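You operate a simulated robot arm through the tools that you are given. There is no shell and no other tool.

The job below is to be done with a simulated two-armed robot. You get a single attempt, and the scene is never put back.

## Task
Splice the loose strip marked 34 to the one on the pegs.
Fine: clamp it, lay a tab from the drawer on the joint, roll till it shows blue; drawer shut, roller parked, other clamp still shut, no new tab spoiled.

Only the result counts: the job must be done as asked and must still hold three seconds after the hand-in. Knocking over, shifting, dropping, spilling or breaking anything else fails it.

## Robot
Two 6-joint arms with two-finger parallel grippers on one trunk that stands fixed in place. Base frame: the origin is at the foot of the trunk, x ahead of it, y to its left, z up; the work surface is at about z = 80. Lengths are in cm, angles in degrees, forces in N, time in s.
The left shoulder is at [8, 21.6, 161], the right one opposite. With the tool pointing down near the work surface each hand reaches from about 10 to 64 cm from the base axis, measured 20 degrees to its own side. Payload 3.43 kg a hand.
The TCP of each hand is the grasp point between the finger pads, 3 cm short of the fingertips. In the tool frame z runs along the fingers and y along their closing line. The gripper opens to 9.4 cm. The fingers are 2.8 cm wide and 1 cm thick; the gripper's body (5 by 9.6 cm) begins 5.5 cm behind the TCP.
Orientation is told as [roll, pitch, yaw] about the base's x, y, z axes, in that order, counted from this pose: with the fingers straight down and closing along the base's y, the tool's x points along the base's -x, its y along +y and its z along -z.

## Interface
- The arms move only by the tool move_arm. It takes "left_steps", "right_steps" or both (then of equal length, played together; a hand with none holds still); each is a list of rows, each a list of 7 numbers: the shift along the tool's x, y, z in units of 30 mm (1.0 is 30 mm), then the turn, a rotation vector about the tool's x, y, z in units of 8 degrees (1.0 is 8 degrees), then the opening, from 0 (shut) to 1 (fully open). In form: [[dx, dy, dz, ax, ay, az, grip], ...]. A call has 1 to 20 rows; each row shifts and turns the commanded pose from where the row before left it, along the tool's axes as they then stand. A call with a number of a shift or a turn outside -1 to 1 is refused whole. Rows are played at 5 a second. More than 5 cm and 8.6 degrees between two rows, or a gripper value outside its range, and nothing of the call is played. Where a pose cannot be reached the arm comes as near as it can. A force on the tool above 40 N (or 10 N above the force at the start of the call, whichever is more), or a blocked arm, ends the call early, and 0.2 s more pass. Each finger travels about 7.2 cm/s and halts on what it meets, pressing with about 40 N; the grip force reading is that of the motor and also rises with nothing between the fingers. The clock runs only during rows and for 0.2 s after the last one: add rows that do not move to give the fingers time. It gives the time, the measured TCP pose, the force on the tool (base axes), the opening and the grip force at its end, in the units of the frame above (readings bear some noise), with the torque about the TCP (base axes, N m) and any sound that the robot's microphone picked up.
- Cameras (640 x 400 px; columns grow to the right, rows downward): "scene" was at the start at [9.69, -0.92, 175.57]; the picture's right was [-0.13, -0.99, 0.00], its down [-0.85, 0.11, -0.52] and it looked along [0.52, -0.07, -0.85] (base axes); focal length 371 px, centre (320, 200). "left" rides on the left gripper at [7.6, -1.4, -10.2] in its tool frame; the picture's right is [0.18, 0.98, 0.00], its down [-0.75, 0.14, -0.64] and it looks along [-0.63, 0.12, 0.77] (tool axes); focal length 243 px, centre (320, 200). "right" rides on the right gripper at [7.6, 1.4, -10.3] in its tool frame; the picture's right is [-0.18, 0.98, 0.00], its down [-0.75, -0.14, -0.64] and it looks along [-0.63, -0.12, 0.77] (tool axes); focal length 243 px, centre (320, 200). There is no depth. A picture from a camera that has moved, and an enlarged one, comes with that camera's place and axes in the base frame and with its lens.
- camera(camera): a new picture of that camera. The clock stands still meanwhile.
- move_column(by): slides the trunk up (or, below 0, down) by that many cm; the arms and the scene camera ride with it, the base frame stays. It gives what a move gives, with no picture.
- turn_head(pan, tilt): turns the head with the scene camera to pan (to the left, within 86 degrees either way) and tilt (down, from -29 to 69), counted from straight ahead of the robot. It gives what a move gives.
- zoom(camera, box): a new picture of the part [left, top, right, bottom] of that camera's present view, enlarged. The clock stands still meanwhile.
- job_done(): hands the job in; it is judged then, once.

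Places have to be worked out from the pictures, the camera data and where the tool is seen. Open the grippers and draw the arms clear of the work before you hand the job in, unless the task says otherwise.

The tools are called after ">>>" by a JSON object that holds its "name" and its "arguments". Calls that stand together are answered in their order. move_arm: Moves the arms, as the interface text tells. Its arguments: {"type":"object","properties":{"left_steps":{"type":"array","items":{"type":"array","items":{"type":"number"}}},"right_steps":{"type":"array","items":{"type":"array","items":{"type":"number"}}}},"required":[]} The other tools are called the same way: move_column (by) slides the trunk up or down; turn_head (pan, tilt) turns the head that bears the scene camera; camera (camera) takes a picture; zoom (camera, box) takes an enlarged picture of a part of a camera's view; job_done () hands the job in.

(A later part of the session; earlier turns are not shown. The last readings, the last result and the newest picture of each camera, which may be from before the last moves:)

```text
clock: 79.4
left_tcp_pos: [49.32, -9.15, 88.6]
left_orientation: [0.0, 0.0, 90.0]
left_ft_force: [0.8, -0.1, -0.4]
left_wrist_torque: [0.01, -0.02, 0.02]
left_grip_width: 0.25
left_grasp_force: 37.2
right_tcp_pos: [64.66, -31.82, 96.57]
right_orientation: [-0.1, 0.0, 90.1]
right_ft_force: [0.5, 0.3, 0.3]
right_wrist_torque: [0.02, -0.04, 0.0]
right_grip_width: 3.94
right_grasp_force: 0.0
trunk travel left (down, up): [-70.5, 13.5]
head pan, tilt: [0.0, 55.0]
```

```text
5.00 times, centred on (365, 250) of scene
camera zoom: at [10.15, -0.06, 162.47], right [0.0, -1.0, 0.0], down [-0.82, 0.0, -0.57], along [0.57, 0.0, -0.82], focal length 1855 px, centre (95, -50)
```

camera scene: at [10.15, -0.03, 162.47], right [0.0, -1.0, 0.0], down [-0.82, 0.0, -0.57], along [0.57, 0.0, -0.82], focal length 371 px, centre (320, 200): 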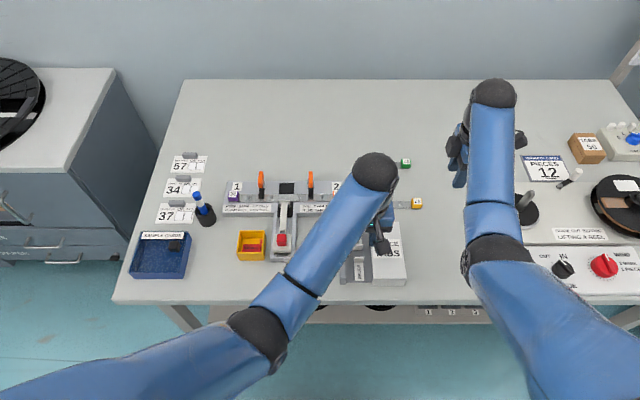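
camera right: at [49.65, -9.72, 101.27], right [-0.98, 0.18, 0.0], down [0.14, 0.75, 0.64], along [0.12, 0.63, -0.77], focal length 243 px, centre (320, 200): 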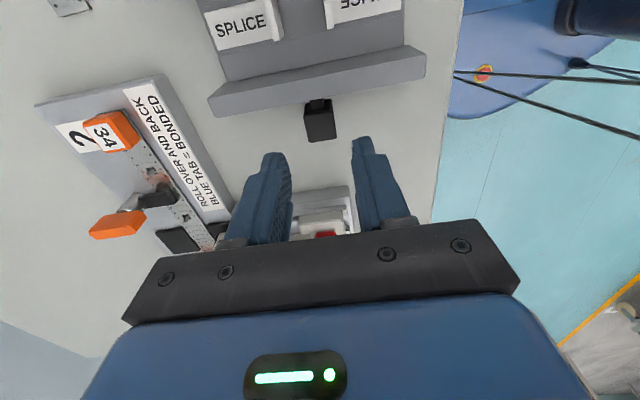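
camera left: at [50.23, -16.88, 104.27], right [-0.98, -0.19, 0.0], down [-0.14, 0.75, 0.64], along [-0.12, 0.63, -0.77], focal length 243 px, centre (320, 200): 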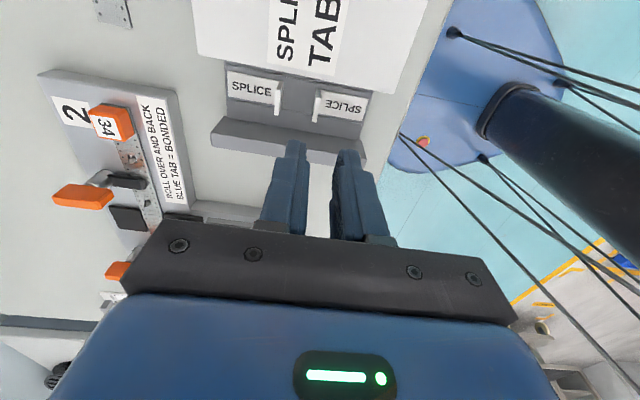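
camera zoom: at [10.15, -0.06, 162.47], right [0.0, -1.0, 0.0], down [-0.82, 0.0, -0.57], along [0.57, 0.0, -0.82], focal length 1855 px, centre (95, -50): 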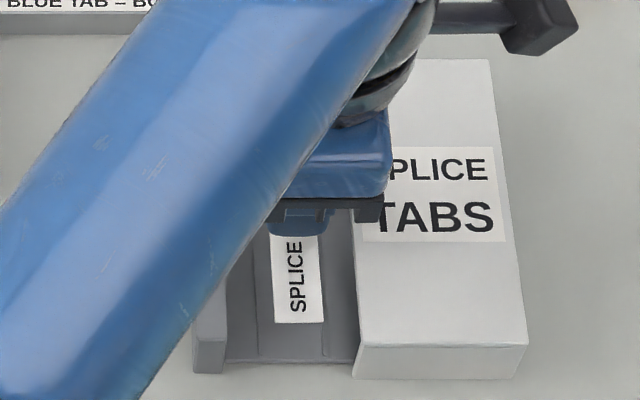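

The tab is held by its fin and the other tab is untouched. I raise it to z≈95, then rotate the wrist back to yaw 0 so the tab points along the strips.

>>> {"name": "move_arm", "arguments": {"left_steps": [[0, 0, -1, 0, 0, 0, 0], [0, 0, -1, 0, 0, 0, 0], [0, 0, 0, 0, 0, 1, 0], [0, 0, 0, 0, 0, 1, 0], [0, 0, 0, 0, 0, 1, 0], [0, 0, 0, 0, 0, 1, 0], [0, 0, 0, 0, 0, 1, 0], [0, 0, 0, 0, 0, 1, 0], [0, 0, 0, 0, 0, 1, 0], [0, 0, 0, 0, 0, 1, 0], [0, 0, 0, 0, 0, 1, 0], [0, 0, 0, 0, 0, 1, 0], [0, 0, 0, 0, 0, 1, 0], [0, 0, 0, 0, 0, 0.25, 0], [0, 0, 0, 0, 0, 0, 0]]}}

>>> {"name": "camera", "arguments": {"camera": "left"}}

>>> {"name": "camera", "arguments": {"camera": "scene"}}

```text
clock: 82.6
left_tcp_pos: [49.22, -9.35, 94.47]
left_orientation: [0.0, 0.0, -0.1]
left_ft_force: [0.5, -0.3, 0.2]
left_wrist_torque: [0.03, -0.03, -0.03]
left_grip_width: 0.23
left_grasp_force: 37.4
right_tcp_pos: [64.52, -31.85, 96.78]
right_orientation: [-0.1, 0.1, 90.2]
right_ft_force: [0.4, 0.5, 0.4]
right_wrist_torque: [0.0, 0.02, -0.03]
right_grip_width: 3.94
right_grasp_force: 0.0
trunk travel left (down, up): [-70.5, 13.5]
head pan, tilt: [0.0, 55.0]
```

```text
taken
camera left: at [41.51, -10.79, 104.71], right [-0.18, 0.98, 0.0], down [0.75, 0.14, 0.64], along [0.63, 0.12, -0.77], focal length 243 px, centre (320, 200)
```

left: 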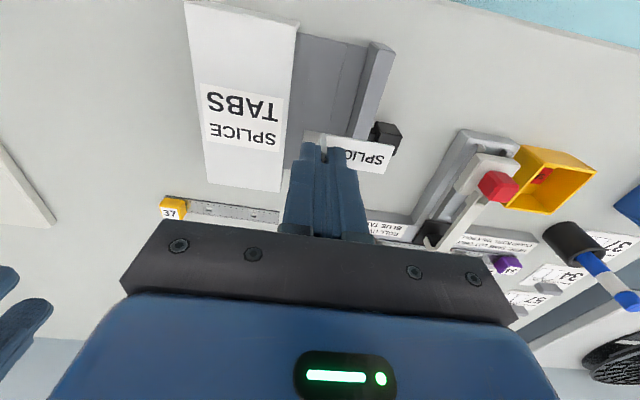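

```text
taken
camera scene: at [10.15, -0.07, 162.47], right [0.0, -1.0, 0.0], down [-0.82, 0.0, -0.57], along [0.57, 0.0, -0.82], focal length 371 px, centre (320, 200)
```

scene: 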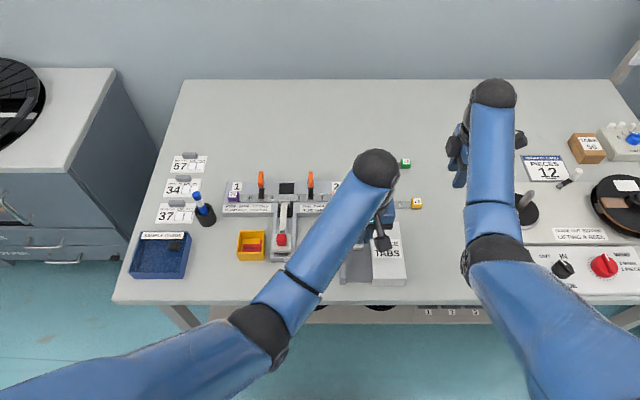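

The tab now points along +y in the grip. I carry it up and over to hover above the joint at about (67.0, 6.5, 100).

>>> {"name": "move_arm", "arguments": {"left_steps": [[-0.848, 0.752, -0.262, 0, 0, 0, 0], [-0.848, 0.752, -0.262, 0, 0, 0, 0], [-0.848, 0.752, -0.262, 0, 0, 0, 0], [-0.848, 0.752, -0.262, 0, 0, 0, 0], [-0.848, 0.752, -0.262, 0, 0, 0, 0], [-0.848, 0.752, -0.262, 0, 0, 0, 0], [-0.848, 0.752, -0.262, 0, 0, 0, 0], [0, 0, 0, 0, 0, 0, 0]]}}

>>> {"name": "move_column", "arguments": {"by": -8}}

>>> {"name": "camera", "arguments": {"camera": "scene"}}

>>> {"name": "camera", "arguments": {"camera": "left"}}

```text
clock: 84.4
left_tcp_pos: [67.11, 6.58, 99.9]
left_orientation: [-0.1, 0.1, 0.0]
left_ft_force: [-0.4, -0.4, 0.0]
left_wrist_torque: [0.02, 0.02, 0.01]
left_grip_width: 0.23
left_grasp_force: 37.0
right_tcp_pos: [64.7, -31.76, 96.6]
right_orientation: [-0.2, 0.1, 90.1]
right_ft_force: [-0.5, 0.4, -0.2]
right_wrist_torque: [0.04, 0.02, 0.03]
right_grip_width: 3.94
right_grasp_force: 0.0
trunk travel left (down, up): [-70.5, 13.5]
head pan, tilt: [0.0, 55.0]
```

```text
clock: 85.6
left_tcp_pos: [67.05, 6.51, 91.93]
left_orientation: [0.0, 0.0, 0.1]
left_ft_force: [-0.4, -0.7, 0.0]
left_wrist_torque: [0.0, -0.01, -0.02]
left_grip_width: 0.26
left_grasp_force: 37.3
right_tcp_pos: [64.61, -31.74, 88.66]
right_orientation: [-0.1, 0.1, 90.1]
right_ft_force: [0.3, 0.3, -0.2]
right_wrist_torque: [-0.02, 0.0, -0.03]
right_grip_width: 3.93
right_grasp_force: 0.1
trunk travel left (down, up): [-62.5, 21.5]
head pan, tilt: [0.0, 55.0]
```

```text
taken
camera scene: at [10.15, -0.06, 154.48], right [0.0, -1.0, 0.0], down [-0.82, 0.0, -0.57], along [0.57, 0.0, -0.82], focal length 371 px, centre (320, 200)
```

scene: 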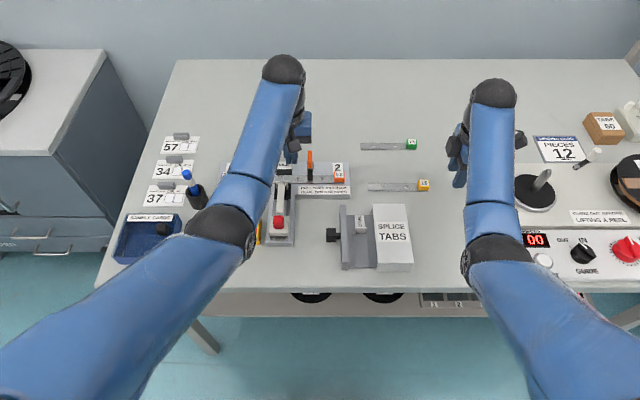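

```text
taken
camera left: at [59.21, 4.99, 102.1], right [-0.18, 0.98, 0.0], down [0.75, 0.14, 0.64], along [0.63, 0.12, -0.77], focal length 243 px, centre (320, 200)
```

left: 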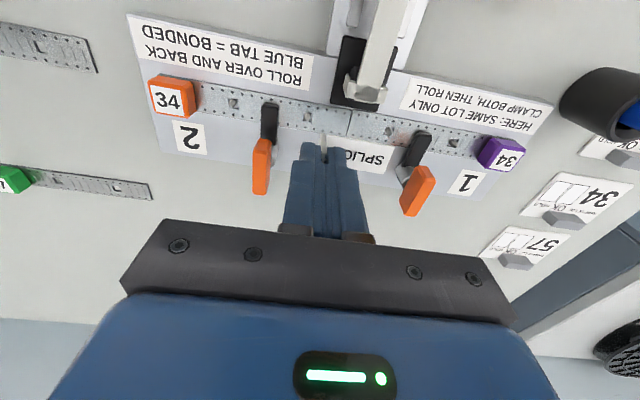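

Good view: the tab hovers near the joint, with both clamps visible. I zoom in with both cameras to measure the offset to the joint.

>>> {"name": "zoom", "arguments": {"camera": "left", "box": [250, 60, 450, 185]}}

>>> {"name": "zoom", "arguments": {"camera": "scene", "box": [250, 140, 330, 190]}}

```text
3.20 times, centred on (350, 122) of left
camera zoom: at [59.21, 4.99, 102.1], right [-0.18, 0.98, 0.0], down [0.75, 0.14, 0.64], along [0.63, 0.12, -0.77], focal length 776 px, centre (224, 448)
```

zoom: 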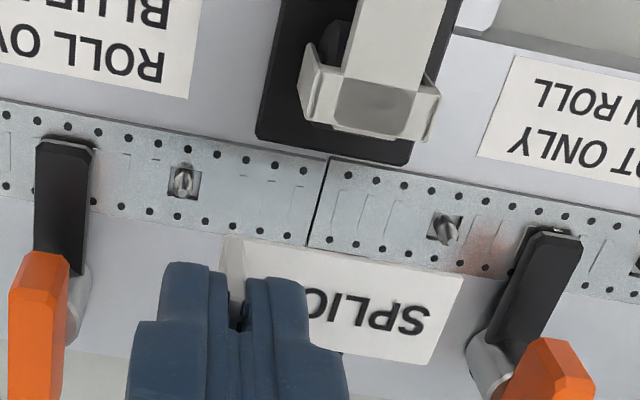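

```text
8.00 times, centred on (290, 165) of scene
camera zoom: at [10.15, -0.06, 154.48], right [0.0, -1.0, 0.0], down [-0.82, 0.0, -0.57], along [0.57, 0.0, -0.82], focal length 2968 px, centre (560, 480)
```

zoom: 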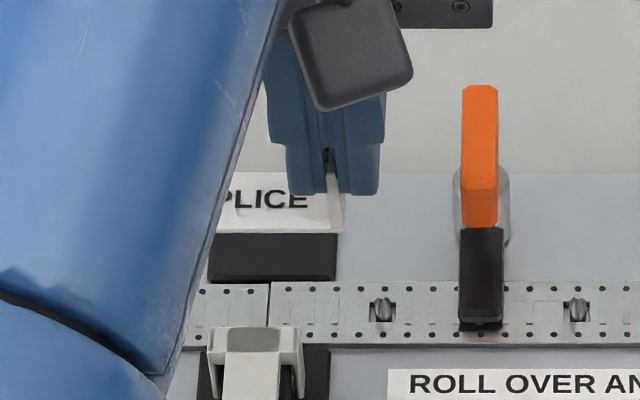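

The joint is at y=8.93 and the tab spans y 6.30 to 11.17 (centre 8.74). It is nearly centred across the strip in x. I shift +0.2 in y and +0.07 in x, then lower the trunk 4.5 cm.

>>> {"name": "move_arm", "arguments": {"left_steps": [[-0.023, 0.067, 0, 0, 0, 0, 0], [0, 0, 0, 0, 0, 0, 0]]}}

>>> {"name": "move_column", "arguments": {"by": -4.5}}

>>> {"name": "zoom", "arguments": {"camera": "left", "box": [250, 60, 450, 185]}}

>>> {"name": "zoom", "arguments": {"camera": "scene", "box": [250, 120, 330, 170]}}

```text
clock: 86.2
left_tcp_pos: [66.97, 6.66, 91.89]
left_orientation: [0.0, 0.0, -0.1]
left_ft_force: [-0.7, -0.4, 0.1]
left_wrist_torque: [0.0, 0.01, 0.0]
left_grip_width: 0.25
left_grasp_force: 37.5
right_tcp_pos: [64.69, -31.72, 88.61]
right_orientation: [-0.1, 0.0, 90.1]
right_ft_force: [-0.9, 0.4, 0.2]
right_wrist_torque: [-0.01, 0.02, -0.01]
right_grip_width: 3.94
right_grasp_force: 0.1
trunk travel left (down, up): [-62.5, 21.5]
head pan, tilt: [0.0, 55.0]
```

```text
clock: 87.1
left_tcp_pos: [66.97, 6.67, 87.47]
left_orientation: [-0.1, 0.1, 0.0]
left_ft_force: [0.0, 0.7, -0.1]
left_wrist_torque: [-0.01, -0.02, 0.01]
left_grip_width: 0.24
left_grasp_force: 37.0
right_tcp_pos: [64.57, -31.8, 84.27]
right_orientation: [-0.1, 0.0, 90.1]
right_ft_force: [-0.2, -0.7, 0.0]
right_wrist_torque: [0.01, -0.01, -0.01]
right_grip_width: 3.95
right_grasp_force: 0.0
trunk travel left (down, up): [-58.0, 26.0]
head pan, tilt: [0.0, 55.0]
```

```text
3.20 times, centred on (350, 122) of left
camera zoom: at [59.22, 5.17, 97.6], right [-0.18, 0.98, 0.0], down [0.75, 0.14, 0.64], along [0.63, 0.12, -0.77], focal length 776 px, centre (224, 448)
```

zoom: 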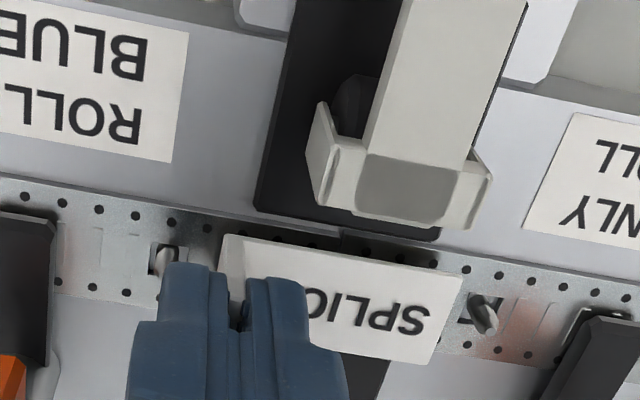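

```text
8.00 times, centred on (290, 145) of scene
camera zoom: at [10.1, -0.05, 149.98], right [0.0, -1.0, 0.0], down [-0.82, 0.0, -0.57], along [0.57, 0.0, -0.82], focal length 2968 px, centre (560, 640)
```

zoom: 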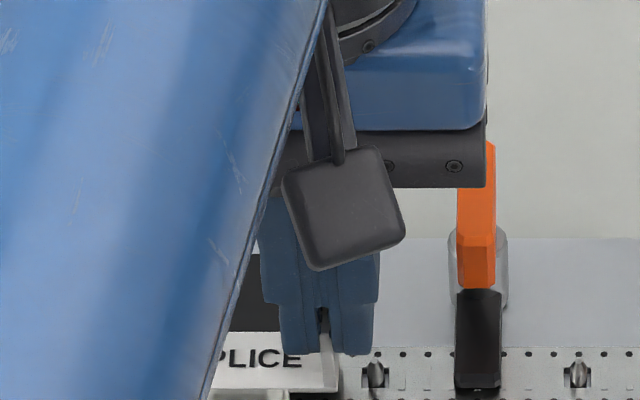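

The tab is centred on the joint (8.87 vs 8.93 in y) and on the strip width. The right hand has come down close to the table with the trunk, so I raise it 4 cm first.

>>> {"name": "move_arm", "arguments": {"right_steps": [[0, -0.3, -0.7, 0, 0, 0, 0.42], [0, -0.3, -0.7, 0, 0, 0, 0.42], [0, 0, 0, 0, 0, 0, 0.42]]}}

```text
clock: 87.9
left_tcp_pos: [66.97, 6.72, 87.29]
left_orientation: [-0.1, 0.0, 0.0]
left_ft_force: [0.4, 0.8, 0.6]
left_wrist_torque: [-0.02, -0.01, -0.01]
left_grip_width: 0.22
left_grasp_force: 36.7
right_tcp_pos: [66.39, -31.73, 88.26]
right_orientation: [0.0, 0.0, 90.2]
right_ft_force: [-0.2, -0.1, -0.2]
right_wrist_torque: [-0.01, -0.02, 0.0]
right_grip_width: 3.96
right_grasp_force: 0.0
trunk travel left (down, up): [-58.0, 26.0]
head pan, tilt: [0.0, 55.0]
```

I lower the trunk 0.5 cm and check for contact.

>>> {"name": "move_column", "arguments": {"by": -0.5}}

>>> {"name": "zoom", "arguments": {"camera": "left", "box": [250, 60, 450, 185]}}

```text
clock: 88.4
left_tcp_pos: [67.01, 6.72, 86.79]
left_orientation: [0.0, 0.1, 0.0]
left_ft_force: [0.7, 0.4, -1.2]
left_wrist_torque: [0.01, 0.0, 0.03]
left_grip_width: 0.23
left_grasp_force: 37.7
right_tcp_pos: [66.37, -31.67, 87.84]
right_orientation: [-0.1, 0.0, 90.1]
right_ft_force: [0.9, -0.6, 0.0]
right_wrist_torque: [0.04, -0.01, 0.03]
right_grip_width: 3.96
right_grasp_force: 0.1
trunk travel left (down, up): [-57.5, 26.5]
head pan, tilt: [0.0, 55.0]
```

```text
3.20 times, centred on (350, 122) of left
camera zoom: at [59.27, 5.16, 97.06], right [-0.18, 0.98, 0.0], down [0.75, 0.14, 0.64], along [0.63, 0.12, -0.77], focal length 776 px, centre (224, 448)
```

zoom: 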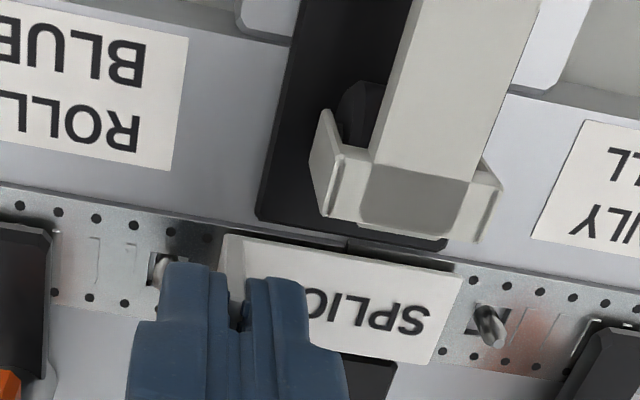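

Very close now; the tab fits neatly between the two inner pegs. I lower 0.15 cm more.

>>> {"name": "move_column", "arguments": {"by": -0.15}}

```text
clock: 88.9
left_tcp_pos: [67.07, 6.6, 86.8]
left_orientation: [0.0, 0.0, -0.1]
left_ft_force: [0.1, -0.4, -0.1]
left_wrist_torque: [-0.03, -0.01, 0.01]
left_grip_width: 0.21
left_grasp_force: 37.2
right_tcp_pos: [66.49, -31.65, 87.7]
right_orientation: [-0.2, 0.0, 90.1]
right_ft_force: [0.2, -0.3, -0.6]
right_wrist_torque: [-0.02, 0.04, 0.06]
right_grip_width: 3.93
right_grasp_force: 0.0
trunk travel left (down, up): [-57.3, 26.7]
head pan, tilt: [0.0, 55.0]
```

No contact yet. I continue in small steps, watching the vertical force.

>>> {"name": "move_column", "arguments": {"by": -0.12}}

>>> {"name": "zoom", "arguments": {"camera": "left", "box": [310, 110, 430, 185]}}

```text
clock: 89.4
left_tcp_pos: [66.93, 6.76, 86.68]
left_orientation: [0.0, -0.1, 0.0]
left_ft_force: [-0.3, -0.9, 0.6]
left_wrist_torque: [-0.01, 0.01, -0.02]
left_grip_width: 0.22
left_grasp_force: 37.0
right_tcp_pos: [66.36, -31.78, 87.59]
right_orientation: [-0.1, 0.1, 90.0]
right_ft_force: [-0.6, -1.5, -0.1]
right_wrist_torque: [-0.02, -0.02, 0.02]
right_grip_width: 3.97
right_grasp_force: 0.1
trunk travel left (down, up): [-57.2, 26.8]
head pan, tilt: [0.0, 55.0]
```

```text
5.33 times, centred on (370, 148) of left
camera zoom: at [59.25, 5.16, 96.82], right [-0.18, 0.98, 0.0], down [0.75, 0.14, 0.64], along [0.63, 0.12, -0.77], focal length 1294 px, centre (53, 480)
```

zoom: 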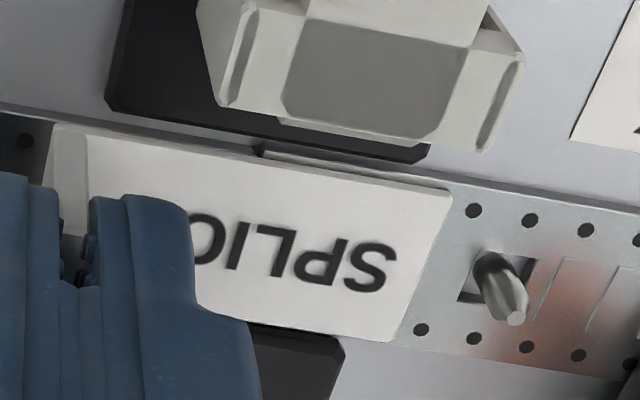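

Nearly down. One more 0.1 cm step.

>>> {"name": "move_column", "arguments": {"by": -0.1}}

```text
clock: 90.0
left_tcp_pos: [66.97, 6.61, 86.58]
left_orientation: [-0.1, -0.1, 0.0]
left_ft_force: [0.0, -0.1, 4.9]
left_wrist_torque: [0.03, -0.02, 0.03]
left_grip_width: 0.26
left_grasp_force: 37.2
right_tcp_pos: [66.36, -31.79, 87.66]
right_orientation: [-0.2, 0.0, 90.1]
right_ft_force: [0.0, -0.3, -0.3]
right_wrist_torque: [0.0, 0.01, -0.01]
right_grip_width: 3.95
right_grasp_force: 0.1
trunk travel left (down, up): [-57.1, 26.9]
head pan, tilt: [0.0, 55.0]
```

Contact at 4.9 N: the tab is down on the strips. I open the fingers a little to release the fin (finger tips stay above the peg).

>>> {"name": "move_arm", "arguments": {"left_steps": [[0, 0, 0, 0, 0, 0, 0.06], [0, 0, 0, 0, 0, 0, 0.12], [0, 0, 0, 0, 0, 0, 0.12]]}}

>>> {"name": "zoom", "arguments": {"camera": "left", "box": [250, 60, 450, 185]}}

```text
clock: 90.8
left_tcp_pos: [67.04, 6.7, 86.56]
left_orientation: [-0.1, 0.0, 0.0]
left_ft_force: [0.3, -0.6, -0.3]
left_wrist_torque: [-0.02, -0.01, 0.0]
left_grip_width: 1.1
left_grasp_force: 0.1
right_tcp_pos: [66.42, -31.67, 87.42]
right_orientation: [-0.2, 0.1, 90.1]
right_ft_force: [0.3, -0.1, 0.4]
right_wrist_torque: [0.01, -0.02, -0.02]
right_grip_width: 3.94
right_grasp_force: 0.0
trunk travel left (down, up): [-57.1, 26.9]
head pan, tilt: [0.0, 55.0]
```

```text
3.20 times, centred on (350, 122) of left
camera zoom: at [59.26, 5.16, 96.7], right [-0.18, 0.98, 0.0], down [0.75, 0.14, 0.64], along [0.63, 0.12, -0.77], focal length 776 px, centre (224, 448)
```

zoom: 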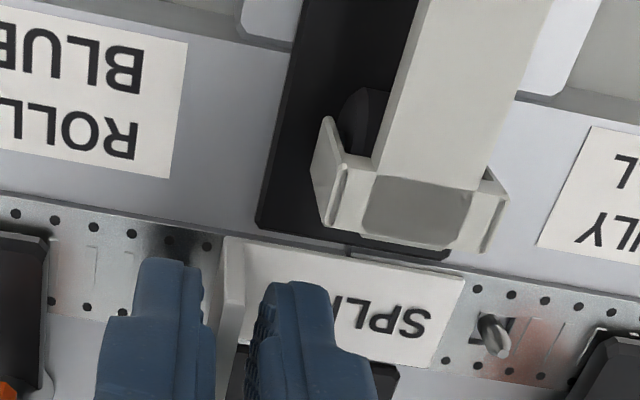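

The fin is free between the fingers. I raise the trunk straight up 7 cm.

>>> {"name": "move_column", "arguments": {"by": 7}}

>>> {"name": "zoom", "arguments": {"camera": "left", "box": [230, 50, 450, 190]}}

>>> {"name": "camera", "arguments": {"camera": "scene"}}

```text
clock: 91.8
left_tcp_pos: [67.08, 6.73, 93.5]
left_orientation: [0.0, 0.0, -0.1]
left_ft_force: [-0.4, -0.5, 0.3]
left_wrist_torque: [0.01, 0.0, 0.01]
left_grip_width: 1.15
left_grasp_force: 0.1
right_tcp_pos: [66.48, -31.78, 94.4]
right_orientation: [0.0, 0.0, 90.1]
right_ft_force: [-0.3, 0.1, -0.3]
right_wrist_torque: [-0.03, -0.02, -0.01]
right_grip_width: 3.95
right_grasp_force: 0.1
trunk travel left (down, up): [-64.1, 19.9]
head pan, tilt: [0.0, 55.0]
```

```text
2.86 times, centred on (340, 120) of left
camera zoom: at [59.27, 5.16, 103.69], right [-0.18, 0.98, 0.0], down [0.75, 0.14, 0.64], along [0.63, 0.12, -0.77], focal length 693 px, centre (263, 429)
```

zoom: 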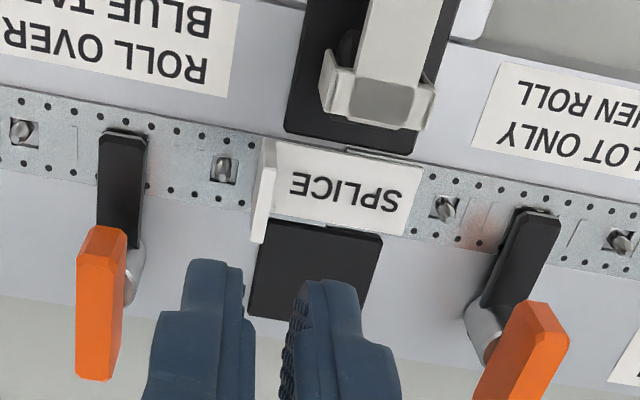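

```text
taken
camera scene: at [10.17, -0.06, 156.1], right [0.0, -1.0, 0.0], down [-0.82, 0.0, -0.57], along [0.57, 0.0, -0.82], focal length 371 px, centre (320, 200)
```

scene: 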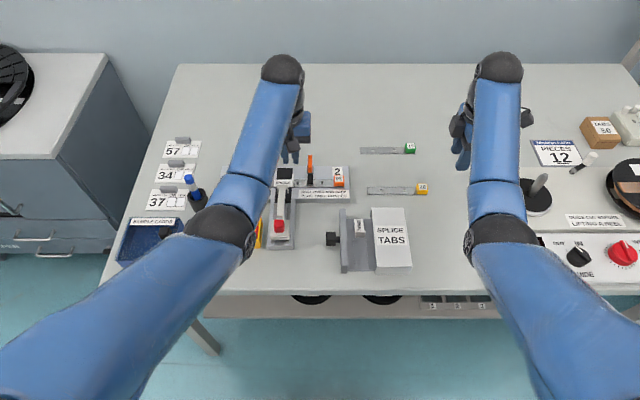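

The tab lies centred on the joint with its fin clear on the right. Next the roller: its red knob is near (52.4, 8.85). I raise the trunk 9 cm and bring the left hand above the knob.

>>> {"name": "move_column", "arguments": {"by": 9}}

>>> {"name": "move_arm", "arguments": {"left_steps": [[0.81, 0.12, 0.4, 0, 0, 0, 0.3], [0.81, 0.12, 0.4, 0, 0, 0, 0.4], [0.81, 0.12, 0.4, 0, 0, 0, 0.45], [0.81, 0.12, 0.4, 0, 0, 0, 0.45], [0.81, 0.12, 0.4, 0, 0, 0, 0.45], [0.81, 0.12, 0.4, 0, 0, 0, 0.45], [0, 0, 0, 0, 0, 0, 0.45]]}}

>>> {"name": "camera", "arguments": {"camera": "left"}}

>>> {"name": "camera", "arguments": {"camera": "scene"}}

```text
clock: 93.1
left_tcp_pos: [67.03, 6.71, 102.64]
left_orientation: [-0.1, 0.0, 0.0]
left_ft_force: [-1.3, 1.1, 0.0]
left_wrist_torque: [0.01, 0.01, -0.02]
left_grip_width: 1.14
left_grasp_force: 0.0
right_tcp_pos: [66.42, -31.69, 103.49]
right_orientation: [0.0, 0.1, 90.1]
right_ft_force: [-0.6, -0.6, 0.0]
right_wrist_torque: [0.0, -0.03, 0.04]
right_grip_width: 3.93
right_grasp_force: 0.1
trunk travel left (down, up): [-73.1, 10.9]
head pan, tilt: [0.0, 55.0]
```

```text
clock: 94.7
left_tcp_pos: [52.37, 8.4, 95.29]
left_orientation: [-0.1, 0.0, 0.0]
left_ft_force: [0.2, 0.4, 0.3]
left_wrist_torque: [0.01, -0.01, -0.02]
left_grip_width: 4.23
left_grasp_force: 0.0
right_tcp_pos: [66.42, -31.72, 103.51]
right_orientation: [-0.1, 0.1, 90.1]
right_ft_force: [-0.2, 0.2, 0.2]
right_wrist_torque: [-0.01, -0.01, -0.02]
right_grip_width: 3.95
right_grasp_force: 0.1
trunk travel left (down, up): [-73.1, 10.9]
head pan, tilt: [0.0, 55.0]
```

```text
taken
camera left: at [44.61, 7.06, 105.57], right [-0.18, 0.98, 0.0], down [0.75, 0.14, 0.64], along [0.63, 0.12, -0.77], focal length 243 px, centre (320, 200)
```

left: 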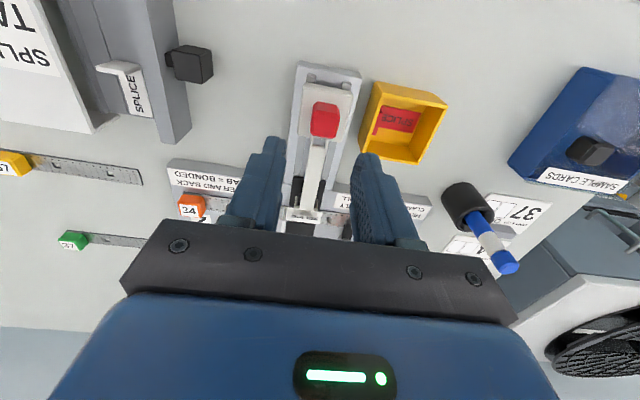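

```text
taken
camera scene: at [10.18, -0.06, 165.1], right [0.0, -1.0, 0.0], down [-0.82, 0.0, -0.57], along [0.57, 0.0, -0.82], focal length 371 px, centre (320, 200)
```

scene: 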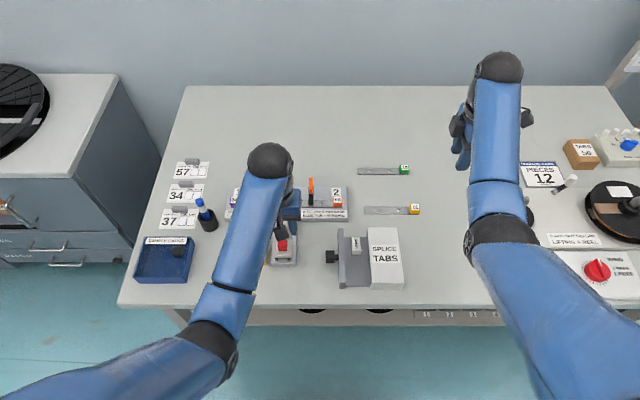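

The left camera shows the roller well. I zoom on it to find the knob's position and height.

>>> {"name": "zoom", "arguments": {"camera": "left", "box": [270, 50, 390, 240]}}

>>> {"name": "zoom", "arguments": {"camera": "scene", "box": [255, 220, 315, 270]}}

```text
2.11 times, centred on (330, 145) of left
camera zoom: at [44.61, 7.06, 105.57], right [-0.18, 0.98, 0.0], down [0.75, 0.14, 0.64], along [0.63, 0.12, -0.77], focal length 511 px, centre (299, 316)
```

zoom: 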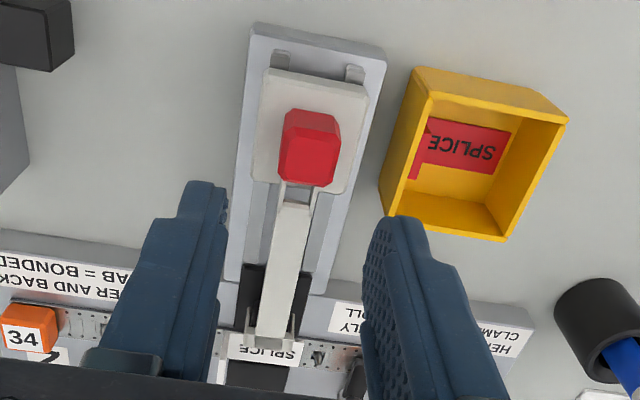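

```text
8.00 times, centred on (285, 245) of scene
camera zoom: at [10.18, -0.06, 165.1], right [0.0, -1.0, 0.0], down [-0.82, 0.0, -0.57], along [0.57, 0.0, -0.82], focal length 2968 px, centre (600, -160)
```

zoom: 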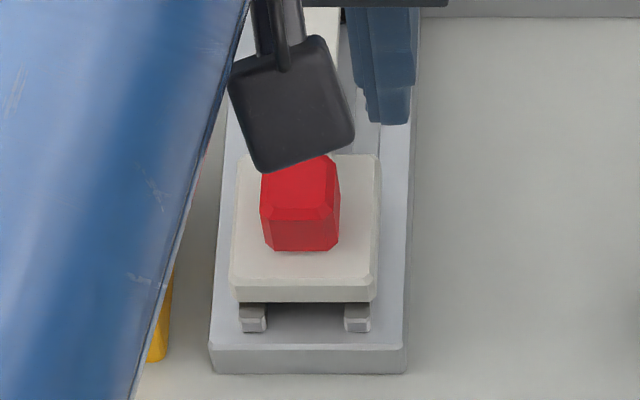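

Combining views, the knob is about (51.8, 8.7) with its top near z=88.3 (approximate). I centre over it and go down to z≈92.3 for a closer check.

>>> {"name": "move_arm", "arguments": {"left_steps": [[0.19, 0.1, 0, 0, 0, 0, 0.45], [0, 0, 0.6, 0, 0, 0, 0.45], [0, 0, 0.4, 0, 0, 0, 0.45], [0, 0, 0, 0, 0, 0, 0.45]]}}

>>> {"name": "zoom", "arguments": {"camera": "left", "box": [250, 40, 410, 190]}}

>>> {"name": "zoom", "arguments": {"camera": "scene", "box": [255, 200, 315, 270]}}

```text
clock: 95.7
left_tcp_pos: [51.68, 8.98, 92.29]
left_orientation: [0.1, 0.0, -0.2]
left_ft_force: [1.4, 0.5, 0.1]
left_wrist_torque: [0.02, 0.01, 0.04]
left_grip_width: 4.24
left_grasp_force: 0.1
right_tcp_pos: [66.31, -31.71, 103.5]
right_orientation: [-0.1, 0.0, 90.1]
right_ft_force: [-0.1, -0.1, -1.1]
right_wrist_torque: [0.0, -0.01, 0.03]
right_grip_width: 3.98
right_grasp_force: 0.1
trunk travel left (down, up): [-73.1, 10.9]
head pan, tilt: [0.0, 55.0]
```

```text
2.67 times, centred on (330, 115) of left
camera zoom: at [44.02, 7.5, 102.45], right [-0.18, 0.98, 0.0], down [0.75, 0.14, 0.64], along [0.63, 0.12, -0.77], focal length 647 px, centre (293, 427)
```

zoom: 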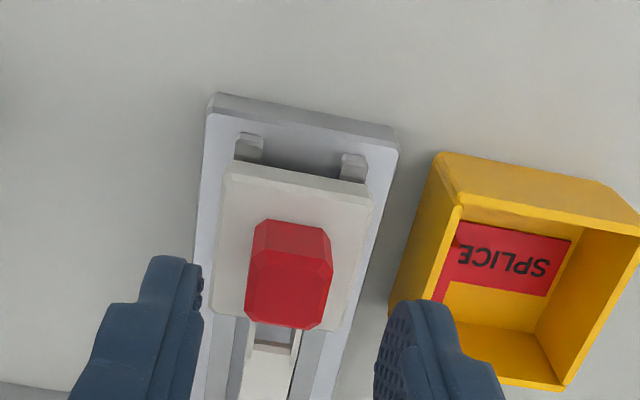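

```text
5.71 times, centred on (285, 235) of scene
camera zoom: at [10.12, -0.06, 165.11], right [0.0, -1.0, 0.0], down [-0.82, 0.0, -0.57], along [0.57, 0.0, -0.82], focal length 2120 px, centre (520, 0)
```

zoom: 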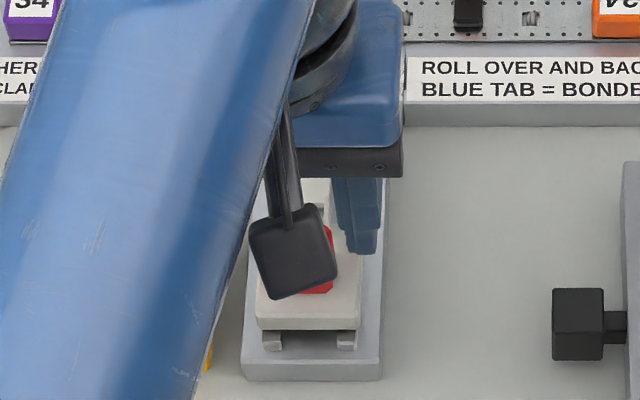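

Using the rail geometry, I put the knob at about (52.2, 8.87), z 84.8 to 87.1. I shift 0.55 cm forward, lower so the tips reach z≈85.5, and look before closing.

>>> {"name": "move_arm", "arguments": {"left_steps": [[-0.18, 0, 0, 0, 0, 0, 0.37], [0, 0, 0.5, 0, 0, 0, 0.37], [0, 0, 0.4, 0, 0, 0, 0.37], [0, 0, 0, 0, 0, 0, 0.37]]}}

>>> {"name": "zoom", "arguments": {"camera": "left", "box": [250, 40, 410, 190]}}

>>> {"name": "zoom", "arguments": {"camera": "scene", "box": [255, 200, 315, 270]}}

```text
clock: 96.7
left_tcp_pos: [52.41, 9.08, 89.47]
left_orientation: [0.0, 0.0, -0.1]
left_ft_force: [0.6, -0.1, -1.3]
left_wrist_torque: [-0.01, -0.04, 0.0]
left_grip_width: 3.48
left_grasp_force: 0.0
right_tcp_pos: [66.5, -31.84, 103.35]
right_orientation: [0.0, 0.0, 90.0]
right_ft_force: [-0.5, 0.1, -0.8]
right_wrist_torque: [0.0, -0.01, 0.0]
right_grip_width: 3.93
right_grasp_force: 0.1
trunk travel left (down, up): [-73.1, 10.9]
head pan, tilt: [0.0, 55.0]
```

```text
2.67 times, centred on (330, 115) of left
camera zoom: at [44.65, 7.56, 99.69], right [-0.18, 0.98, 0.0], down [0.75, 0.14, 0.64], along [0.63, 0.12, -0.77], focal length 647 px, centre (293, 427)
```

zoom: 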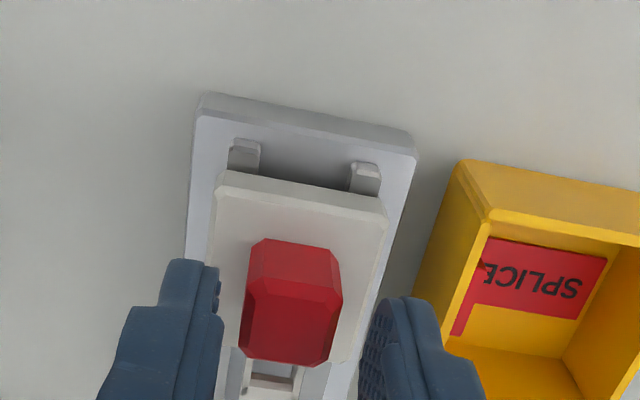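

```text
5.71 times, centred on (285, 235) of scene
camera zoom: at [10.16, -0.07, 165.1], right [0.0, -1.0, 0.0], down [-0.82, 0.0, -0.57], along [0.57, 0.0, -0.82], focal length 2120 px, centre (520, 0)
```

zoom: 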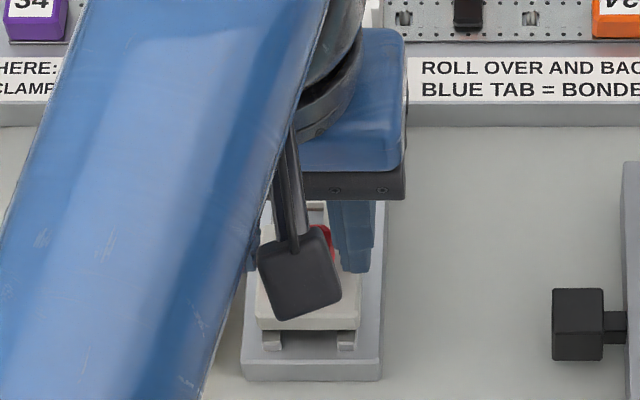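

The knob's top centre lies on the hand's axis if it is near the fingertip height, so x and y are fine either way. I lower 1.25 cm more, keeping the tips above the carriage plate, and look.

>>> {"name": "move_arm", "arguments": {"left_steps": [[0, -0.02, 0.42, 0, 0, 0, 0.37], [0, 0, 0, 0, 0, 0, 0.37]]}}

>>> {"name": "zoom", "arguments": {"camera": "left", "box": [250, 40, 410, 190]}}

>>> {"name": "zoom", "arguments": {"camera": "scene", "box": [270, 220, 310, 265]}}

```text
clock: 97.3
left_tcp_pos: [52.36, 8.94, 88.27]
left_orientation: [0.0, 0.0, 0.1]
left_ft_force: [-0.4, 0.5, -0.4]
left_wrist_torque: [0.0, 0.01, -0.03]
left_grip_width: 3.45
left_grasp_force: 0.0
right_tcp_pos: [66.42, -31.72, 103.47]
right_orientation: [0.0, 0.0, 90.1]
right_ft_force: [0.3, 0.6, 0.4]
right_wrist_torque: [0.02, -0.01, 0.02]
right_grip_width: 3.96
right_grasp_force: 0.1
trunk travel left (down, up): [-73.1, 10.9]
head pan, tilt: [0.0, 55.0]
```

```text
2.67 times, centred on (330, 115) of left
camera zoom: at [44.64, 7.54, 98.48], right [-0.18, 0.98, 0.0], down [0.75, 0.14, 0.64], along [0.63, 0.12, -0.77], focal length 647 px, centre (293, 427)
```

zoom: 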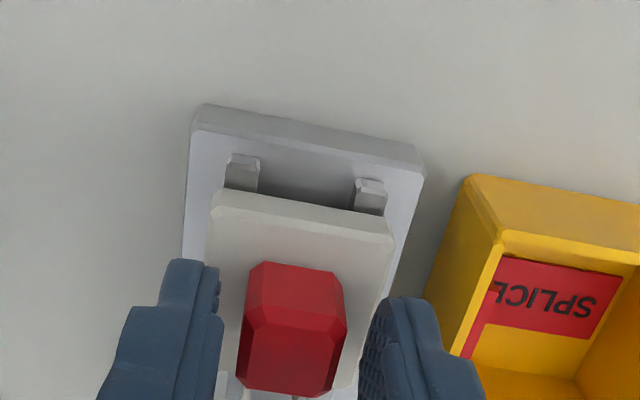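

```text
8.89 times, centred on (290, 242) of scene
camera zoom: at [10.15, -0.06, 165.1], right [0.0, -1.0, 0.0], down [-0.82, 0.0, -0.57], along [0.57, 0.0, -0.82], focal length 3298 px, centre (587, -178)
```

zoom: 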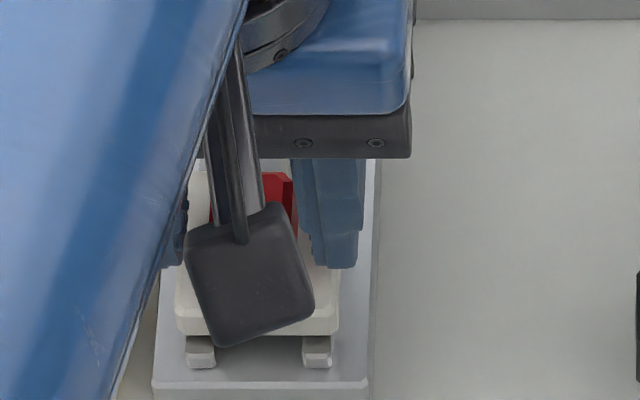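

The estimates settle at knob centre (52.55, 9.0), top z≈86.3. I lower another 0.5 cm, shift +0.15 in x, and close on the knob.

>>> {"name": "move_arm", "arguments": {"left_steps": [[-0.05, 0.01, 0.17, 0, 0, 0, 0.37], [0, 0, 0, 0, 0, 0, 0.37], [0, 0, 0, 0, 0, 0, 0.25], [0, 0, 0, 0, 0, 0, 0.1], [0, 0, 0, 0, 0, 0, 0], [0, 0, 0, 0, 0, 0, 0]]}}

>>> {"name": "camera", "arguments": {"camera": "left"}}

```text
clock: 98.7
left_tcp_pos: [52.54, 8.98, 87.76]
left_orientation: [0.0, 0.0, 0.0]
left_ft_force: [0.0, -5.4, -2.3]
left_wrist_torque: [-0.21, -0.43, 0.0]
left_grip_width: 2.18
left_grasp_force: 45.2
right_tcp_pos: [66.39, -31.75, 103.42]
right_orientation: [-0.1, 0.0, 90.1]
right_ft_force: [0.9, -0.1, 0.2]
right_wrist_torque: [-0.02, 0.04, 0.02]
right_grip_width: 3.96
right_grasp_force: 0.1
trunk travel left (down, up): [-73.1, 10.9]
head pan, tilt: [0.0, 55.0]
```

```text
taken
camera left: at [44.8, 7.49, 98.0], right [-0.18, 0.98, 0.0], down [0.75, 0.14, 0.64], along [0.63, 0.12, -0.77], focal length 243 px, centre (320, 200)
```

left: 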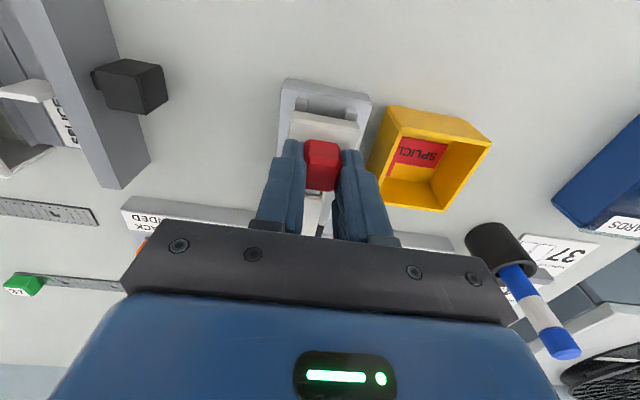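

Knob gripped (2.18 cm). I push the carriage forward 1.5 cm and watch the forces and the roller.

>>> {"name": "move_arm", "arguments": {"left_steps": [[-0.17, -0.02, 0, 0, 0, 0, 0], [-0.17, 0, 0, 0, 0, 0, 0], [-0.17, 0, 0, 0, 0, 0, 0], [0, 0, 0, 0, 0, 0, 0]]}}

>>> {"name": "camera", "arguments": {"camera": "left"}}

>>> {"name": "zoom", "arguments": {"camera": "scene", "box": [240, 170, 330, 270]}}

```text
clock: 99.7
left_tcp_pos: [53.96, 9.01, 87.78]
left_orientation: [0.1, 0.1, 0.0]
left_ft_force: [-1.3, -6.3, 2.3]
left_wrist_torque: [-0.16, 0.63, 0.02]
left_grip_width: 2.17
left_grasp_force: 44.7
right_tcp_pos: [66.43, -31.83, 103.45]
right_orientation: [-0.1, -0.1, 90.1]
right_ft_force: [-0.2, -0.2, -0.3]
right_wrist_torque: [0.01, 0.0, 0.01]
right_grip_width: 3.95
right_grasp_force: 0.1
trunk travel left (down, up): [-73.1, 10.9]
head pan, tilt: [0.0, 55.0]
```

```text
taken
camera left: at [46.3, 7.48, 98.0], right [-0.18, 0.98, 0.0], down [0.75, 0.14, 0.64], along [0.63, 0.12, -0.77], focal length 243 px, centre (320, 200)
```

left: 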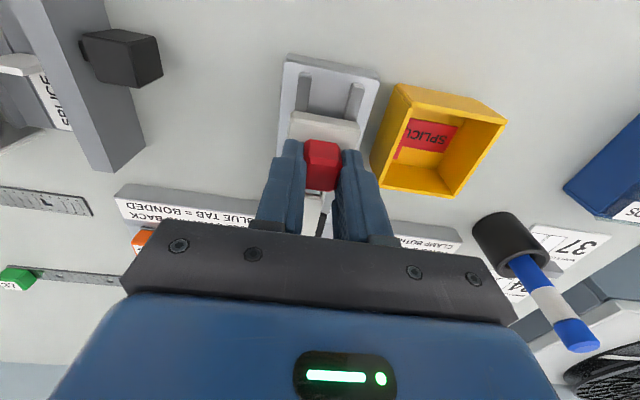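

```text
4.00 times, centred on (285, 220) of scene
camera zoom: at [10.11, -0.19, 165.11], right [0.0, -1.0, 0.0], down [-0.82, 0.0, -0.57], along [0.57, 0.0, -0.82], focal length 1484 px, centre (460, 120)
```

zoom: 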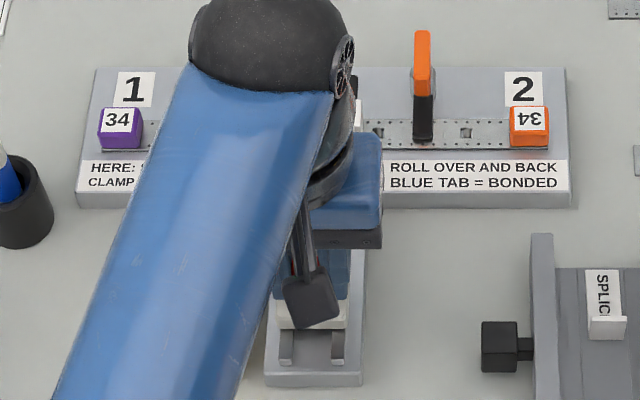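

The carriage slides freely and the rail keeps it straight. I continue the forward stroke across the joint to the far pad (about 5.3 cm more).

>>> {"name": "move_arm", "arguments": {"left_steps": [[-0.25, -0.03, 0, 0, 0, 0, 0], [-0.25, 0, 0, 0, 0, 0, 0], [-0.25, 0, 0, 0, 0, 0, 0], [-0.25, 0, 0, 0, 0, 0, 0], [-0.25, 0, 0, 0, 0, 0, 0], [-0.25, 0, 0, 0, 0, 0, 0], [-0.25, 0, 0, 0, 0, 0, 0], [0, 0, 0, 0, 0, 0, 0]]}}

>>> {"name": "camera", "arguments": {"camera": "left"}}

>>> {"name": "zoom", "arguments": {"camera": "scene", "box": [240, 150, 330, 250]}}

```text
clock: 101.5
left_tcp_pos: [59.23, 9.12, 87.79]
left_orientation: [0.1, 0.2, 0.0]
left_ft_force: [-7.6, -1.9, -5.3]
left_wrist_torque: [-0.1, 1.25, 0.02]
left_grip_width: 2.19
left_grasp_force: 44.5
right_tcp_pos: [66.4, -31.75, 103.44]
right_orientation: [-0.1, 0.0, 90.1]
right_ft_force: [0.3, 0.0, -0.8]
right_wrist_torque: [0.0, 0.01, 0.02]
right_grip_width: 3.96
right_grasp_force: 0.1
trunk travel left (down, up): [-73.1, 10.9]
head pan, tilt: [0.0, 55.0]
```

```text
taken
camera left: at [51.47, 7.48, 98.04], right [-0.18, 0.98, 0.0], down [0.76, 0.14, 0.64], along [0.63, 0.12, -0.77], focal length 243 px, centre (320, 200)
```

left: 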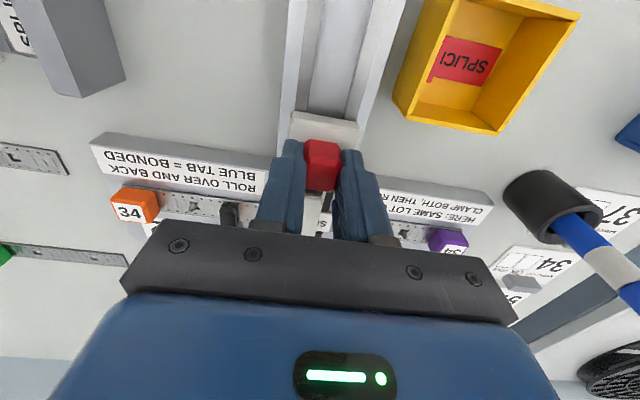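

```text
4.00 times, centred on (285, 200) of scene
camera zoom: at [10.1, -0.09, 165.1], right [0.0, -1.0, 0.0], down [-0.82, 0.0, -0.57], along [0.57, 0.0, -0.82], focal length 1484 px, centre (460, 200)
```

zoom: 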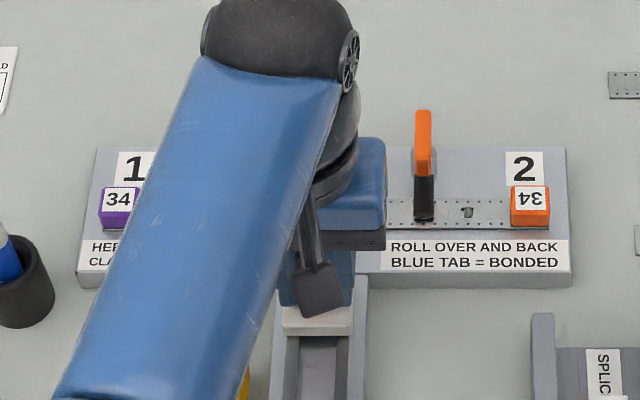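

The roller has travelled 6.7 cm, which should put it on the far pad past the tab. I nudge 0.6 cm further to make sure it is fully over, then return.

>>> {"name": "move_arm", "arguments": {"left_steps": [[-0.1, 0, 0, 0, 0, 0, 0], [-0.1, 0, 0, 0, 0, 0, 0], [0, 0, 0, 0, 0, 0, 0]]}}

```text
clock: 102.3
left_tcp_pos: [59.11, 9.07, 87.89]
left_orientation: [0.1, 0.5, -0.1]
left_ft_force: [-37.2, -5.9, -8.5]
left_wrist_torque: [-0.36, 0.35, 0.09]
left_grip_width: 2.17
left_grasp_force: 44.6
right_tcp_pos: [66.0, -31.76, 103.77]
right_orientation: [-0.3, -0.1, 90.2]
right_ft_force: [0.3, -0.4, 0.3]
right_wrist_torque: [-0.02, -0.01, -0.01]
right_grip_width: 3.95
right_grasp_force: 0.1
trunk travel left (down, up): [-73.1, 10.9]
head pan, tilt: [0.0, 55.0]
```

That is the end stop (37 N), so the stroke is complete. I roll back to the parked position at x≈52.5.

>>> {"name": "move_arm", "arguments": {"left_steps": [[0.2, 0, 0, 0, 0, 0, 0], [0.25, 0, 0, 0, 0, 0, 0], [0.25, 0, 0, 0, 0, 0, 0], [0.25, 0, 0, 0, 0, 0, 0], [0.25, 0, 0, 0, 0, 0, 0], [0.25, 0, 0, 0, 0, 0, 0], [0.25, 0, 0, 0, 0, 0, 0], [0.25, 0, 0, 0, 0, 0, 0], [0.25, 0, 0, 0, 0, 0, 0], [0.2, 0, 0, 0, 0, 0, 0], [0, 0, 0, 0, 0, 0, 0]]}}

>>> {"name": "camera", "arguments": {"camera": "left"}}

```text
clock: 104.7
left_tcp_pos: [52.85, 9.07, 87.8]
left_orientation: [0.0, 0.0, 0.1]
left_ft_force: [0.0, 5.0, -8.7]
left_wrist_torque: [0.15, -0.89, 0.05]
left_grip_width: 2.15
left_grasp_force: 45.3
right_tcp_pos: [66.52, -31.59, 103.46]
right_orientation: [0.1, 0.1, 90.1]
right_ft_force: [-0.4, -0.4, -0.1]
right_wrist_torque: [-0.01, 0.01, -0.02]
right_grip_width: 3.98
right_grasp_force: 0.0
trunk travel left (down, up): [-73.1, 10.9]
head pan, tilt: [0.0, 55.0]
```

```text
taken
camera left: at [45.05, 7.48, 98.05], right [-0.18, 0.98, 0.0], down [0.75, 0.14, 0.64], along [0.63, 0.12, -0.77], focal length 243 px, centre (320, 200)
```

left: 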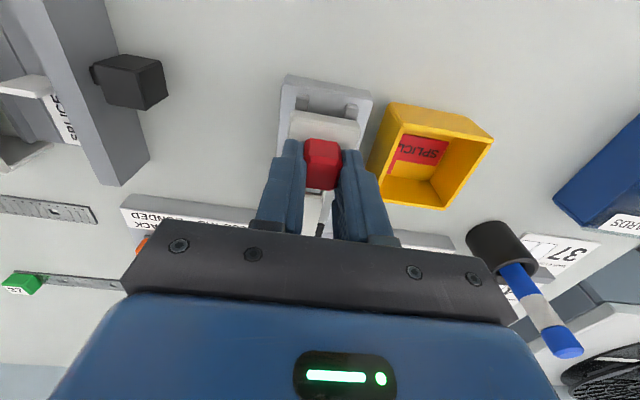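

Almost home (0.25 cm short by the camera). I bring it back the last bit, watching for the rear stop.

>>> {"name": "move_arm", "arguments": {"left_steps": [[0.09, -0.02, 0.02, 0, 0, 0, 0], [0, 0, 0, 0, 0, 0, 0]]}}

```text
clock: 105.3
left_tcp_pos: [52.56, 8.98, 87.79]
left_orientation: [0.1, -0.1, 0.1]
left_ft_force: [5.3, 9.5, 3.2]
left_wrist_torque: [0.25, 1.37, -0.18]
left_grip_width: 2.19
left_grasp_force: 45.4
right_tcp_pos: [66.48, -31.53, 103.56]
right_orientation: [0.1, 0.1, 90.1]
right_ft_force: [0.0, 0.8, 0.9]
right_wrist_torque: [0.02, -0.01, 0.0]
right_grip_width: 3.96
right_grasp_force: 0.1
trunk travel left (down, up): [-73.1, 10.9]
head pan, tilt: [0.0, 55.0]
```

Back at the start position. I release the knob, lift, and move the left hand to the left to see the tab's colour.

>>> {"name": "move_arm", "arguments": {"left_steps": [[0, 0, 0, 0, 0, 0, 0.2], [0, 0, 0, 0, 0, 0, 0.37], [0, 0, -0.7, 0, 0, 0, 0.37], [0, 0, -0.7, 0, 0, 0, 0.37], [0, 0, -0.7, 0, 0, 0, 0.37], [-0.35, 0.95, 0, 0, 0, 0, 0.37], [-0.35, 0.95, 0, 0, 0, 0, 0.37], [-0.35, 0.95, 0, 0, 0, 0, 0.37], [-0.35, 0.95, 0, 0, 0, 0, 0.37], [-0.35, 0.95, 0, 0, 0, 0, 0.37], [-0.35, 0.95, 0, 0, 0, 0, 0.37], [-0.35, 0.95, 0, 0, 0, 0, 0.37], [0, 0, 0, 0, 0, 0, 0.37]]}}

>>> {"name": "camera", "arguments": {"camera": "scene"}}

>>> {"name": "zoom", "arguments": {"camera": "scene", "box": [225, 170, 355, 275]}}

```text
clock: 108.1
left_tcp_pos: [59.65, 29.03, 94.16]
left_orientation: [0.0, 0.0, 0.0]
left_ft_force: [0.8, 0.0, -0.2]
left_wrist_torque: [-0.05, 0.0, 0.02]
left_grip_width: 3.47
left_grasp_force: 0.0
right_tcp_pos: [66.41, -31.76, 103.36]
right_orientation: [-0.1, 0.0, 90.1]
right_ft_force: [-1.1, -0.1, 0.2]
right_wrist_torque: [-0.04, 0.02, 0.0]
right_grip_width: 3.94
right_grasp_force: 0.1
trunk travel left (down, up): [-73.1, 10.9]
head pan, tilt: [0.0, 55.0]
```

```text
taken
camera scene: at [10.14, -0.06, 165.1], right [0.0, -1.0, 0.0], down [-0.82, 0.0, -0.57], along [0.57, 0.0, -0.82], focal length 371 px, centre (320, 200)
```

scene: 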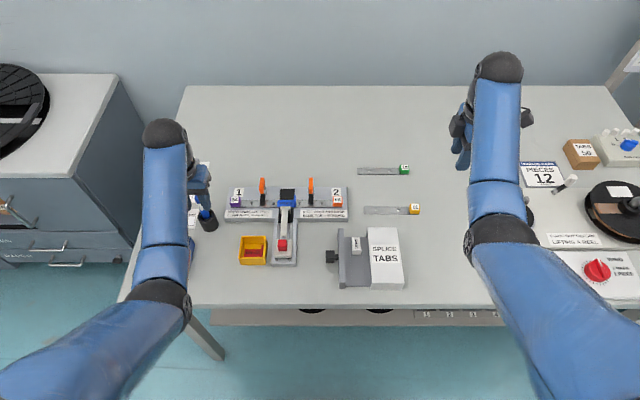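

```text
3.81 times, centred on (290, 222) of scene
camera zoom: at [10.14, -0.06, 165.1], right [0.0, -1.0, 0.0], down [-0.82, 0.0, -0.57], along [0.57, 0.0, -0.82], focal length 1414 px, centre (434, 114)
```

zoom: 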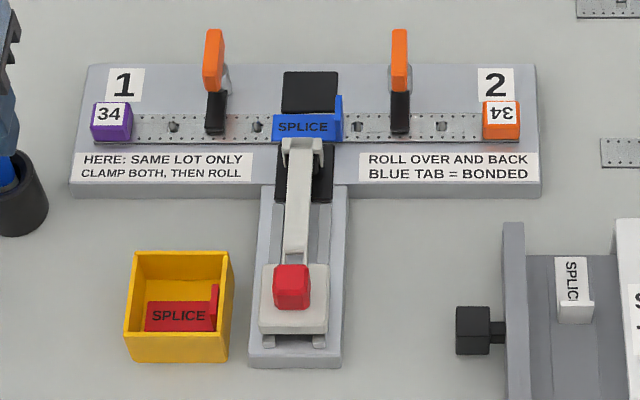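

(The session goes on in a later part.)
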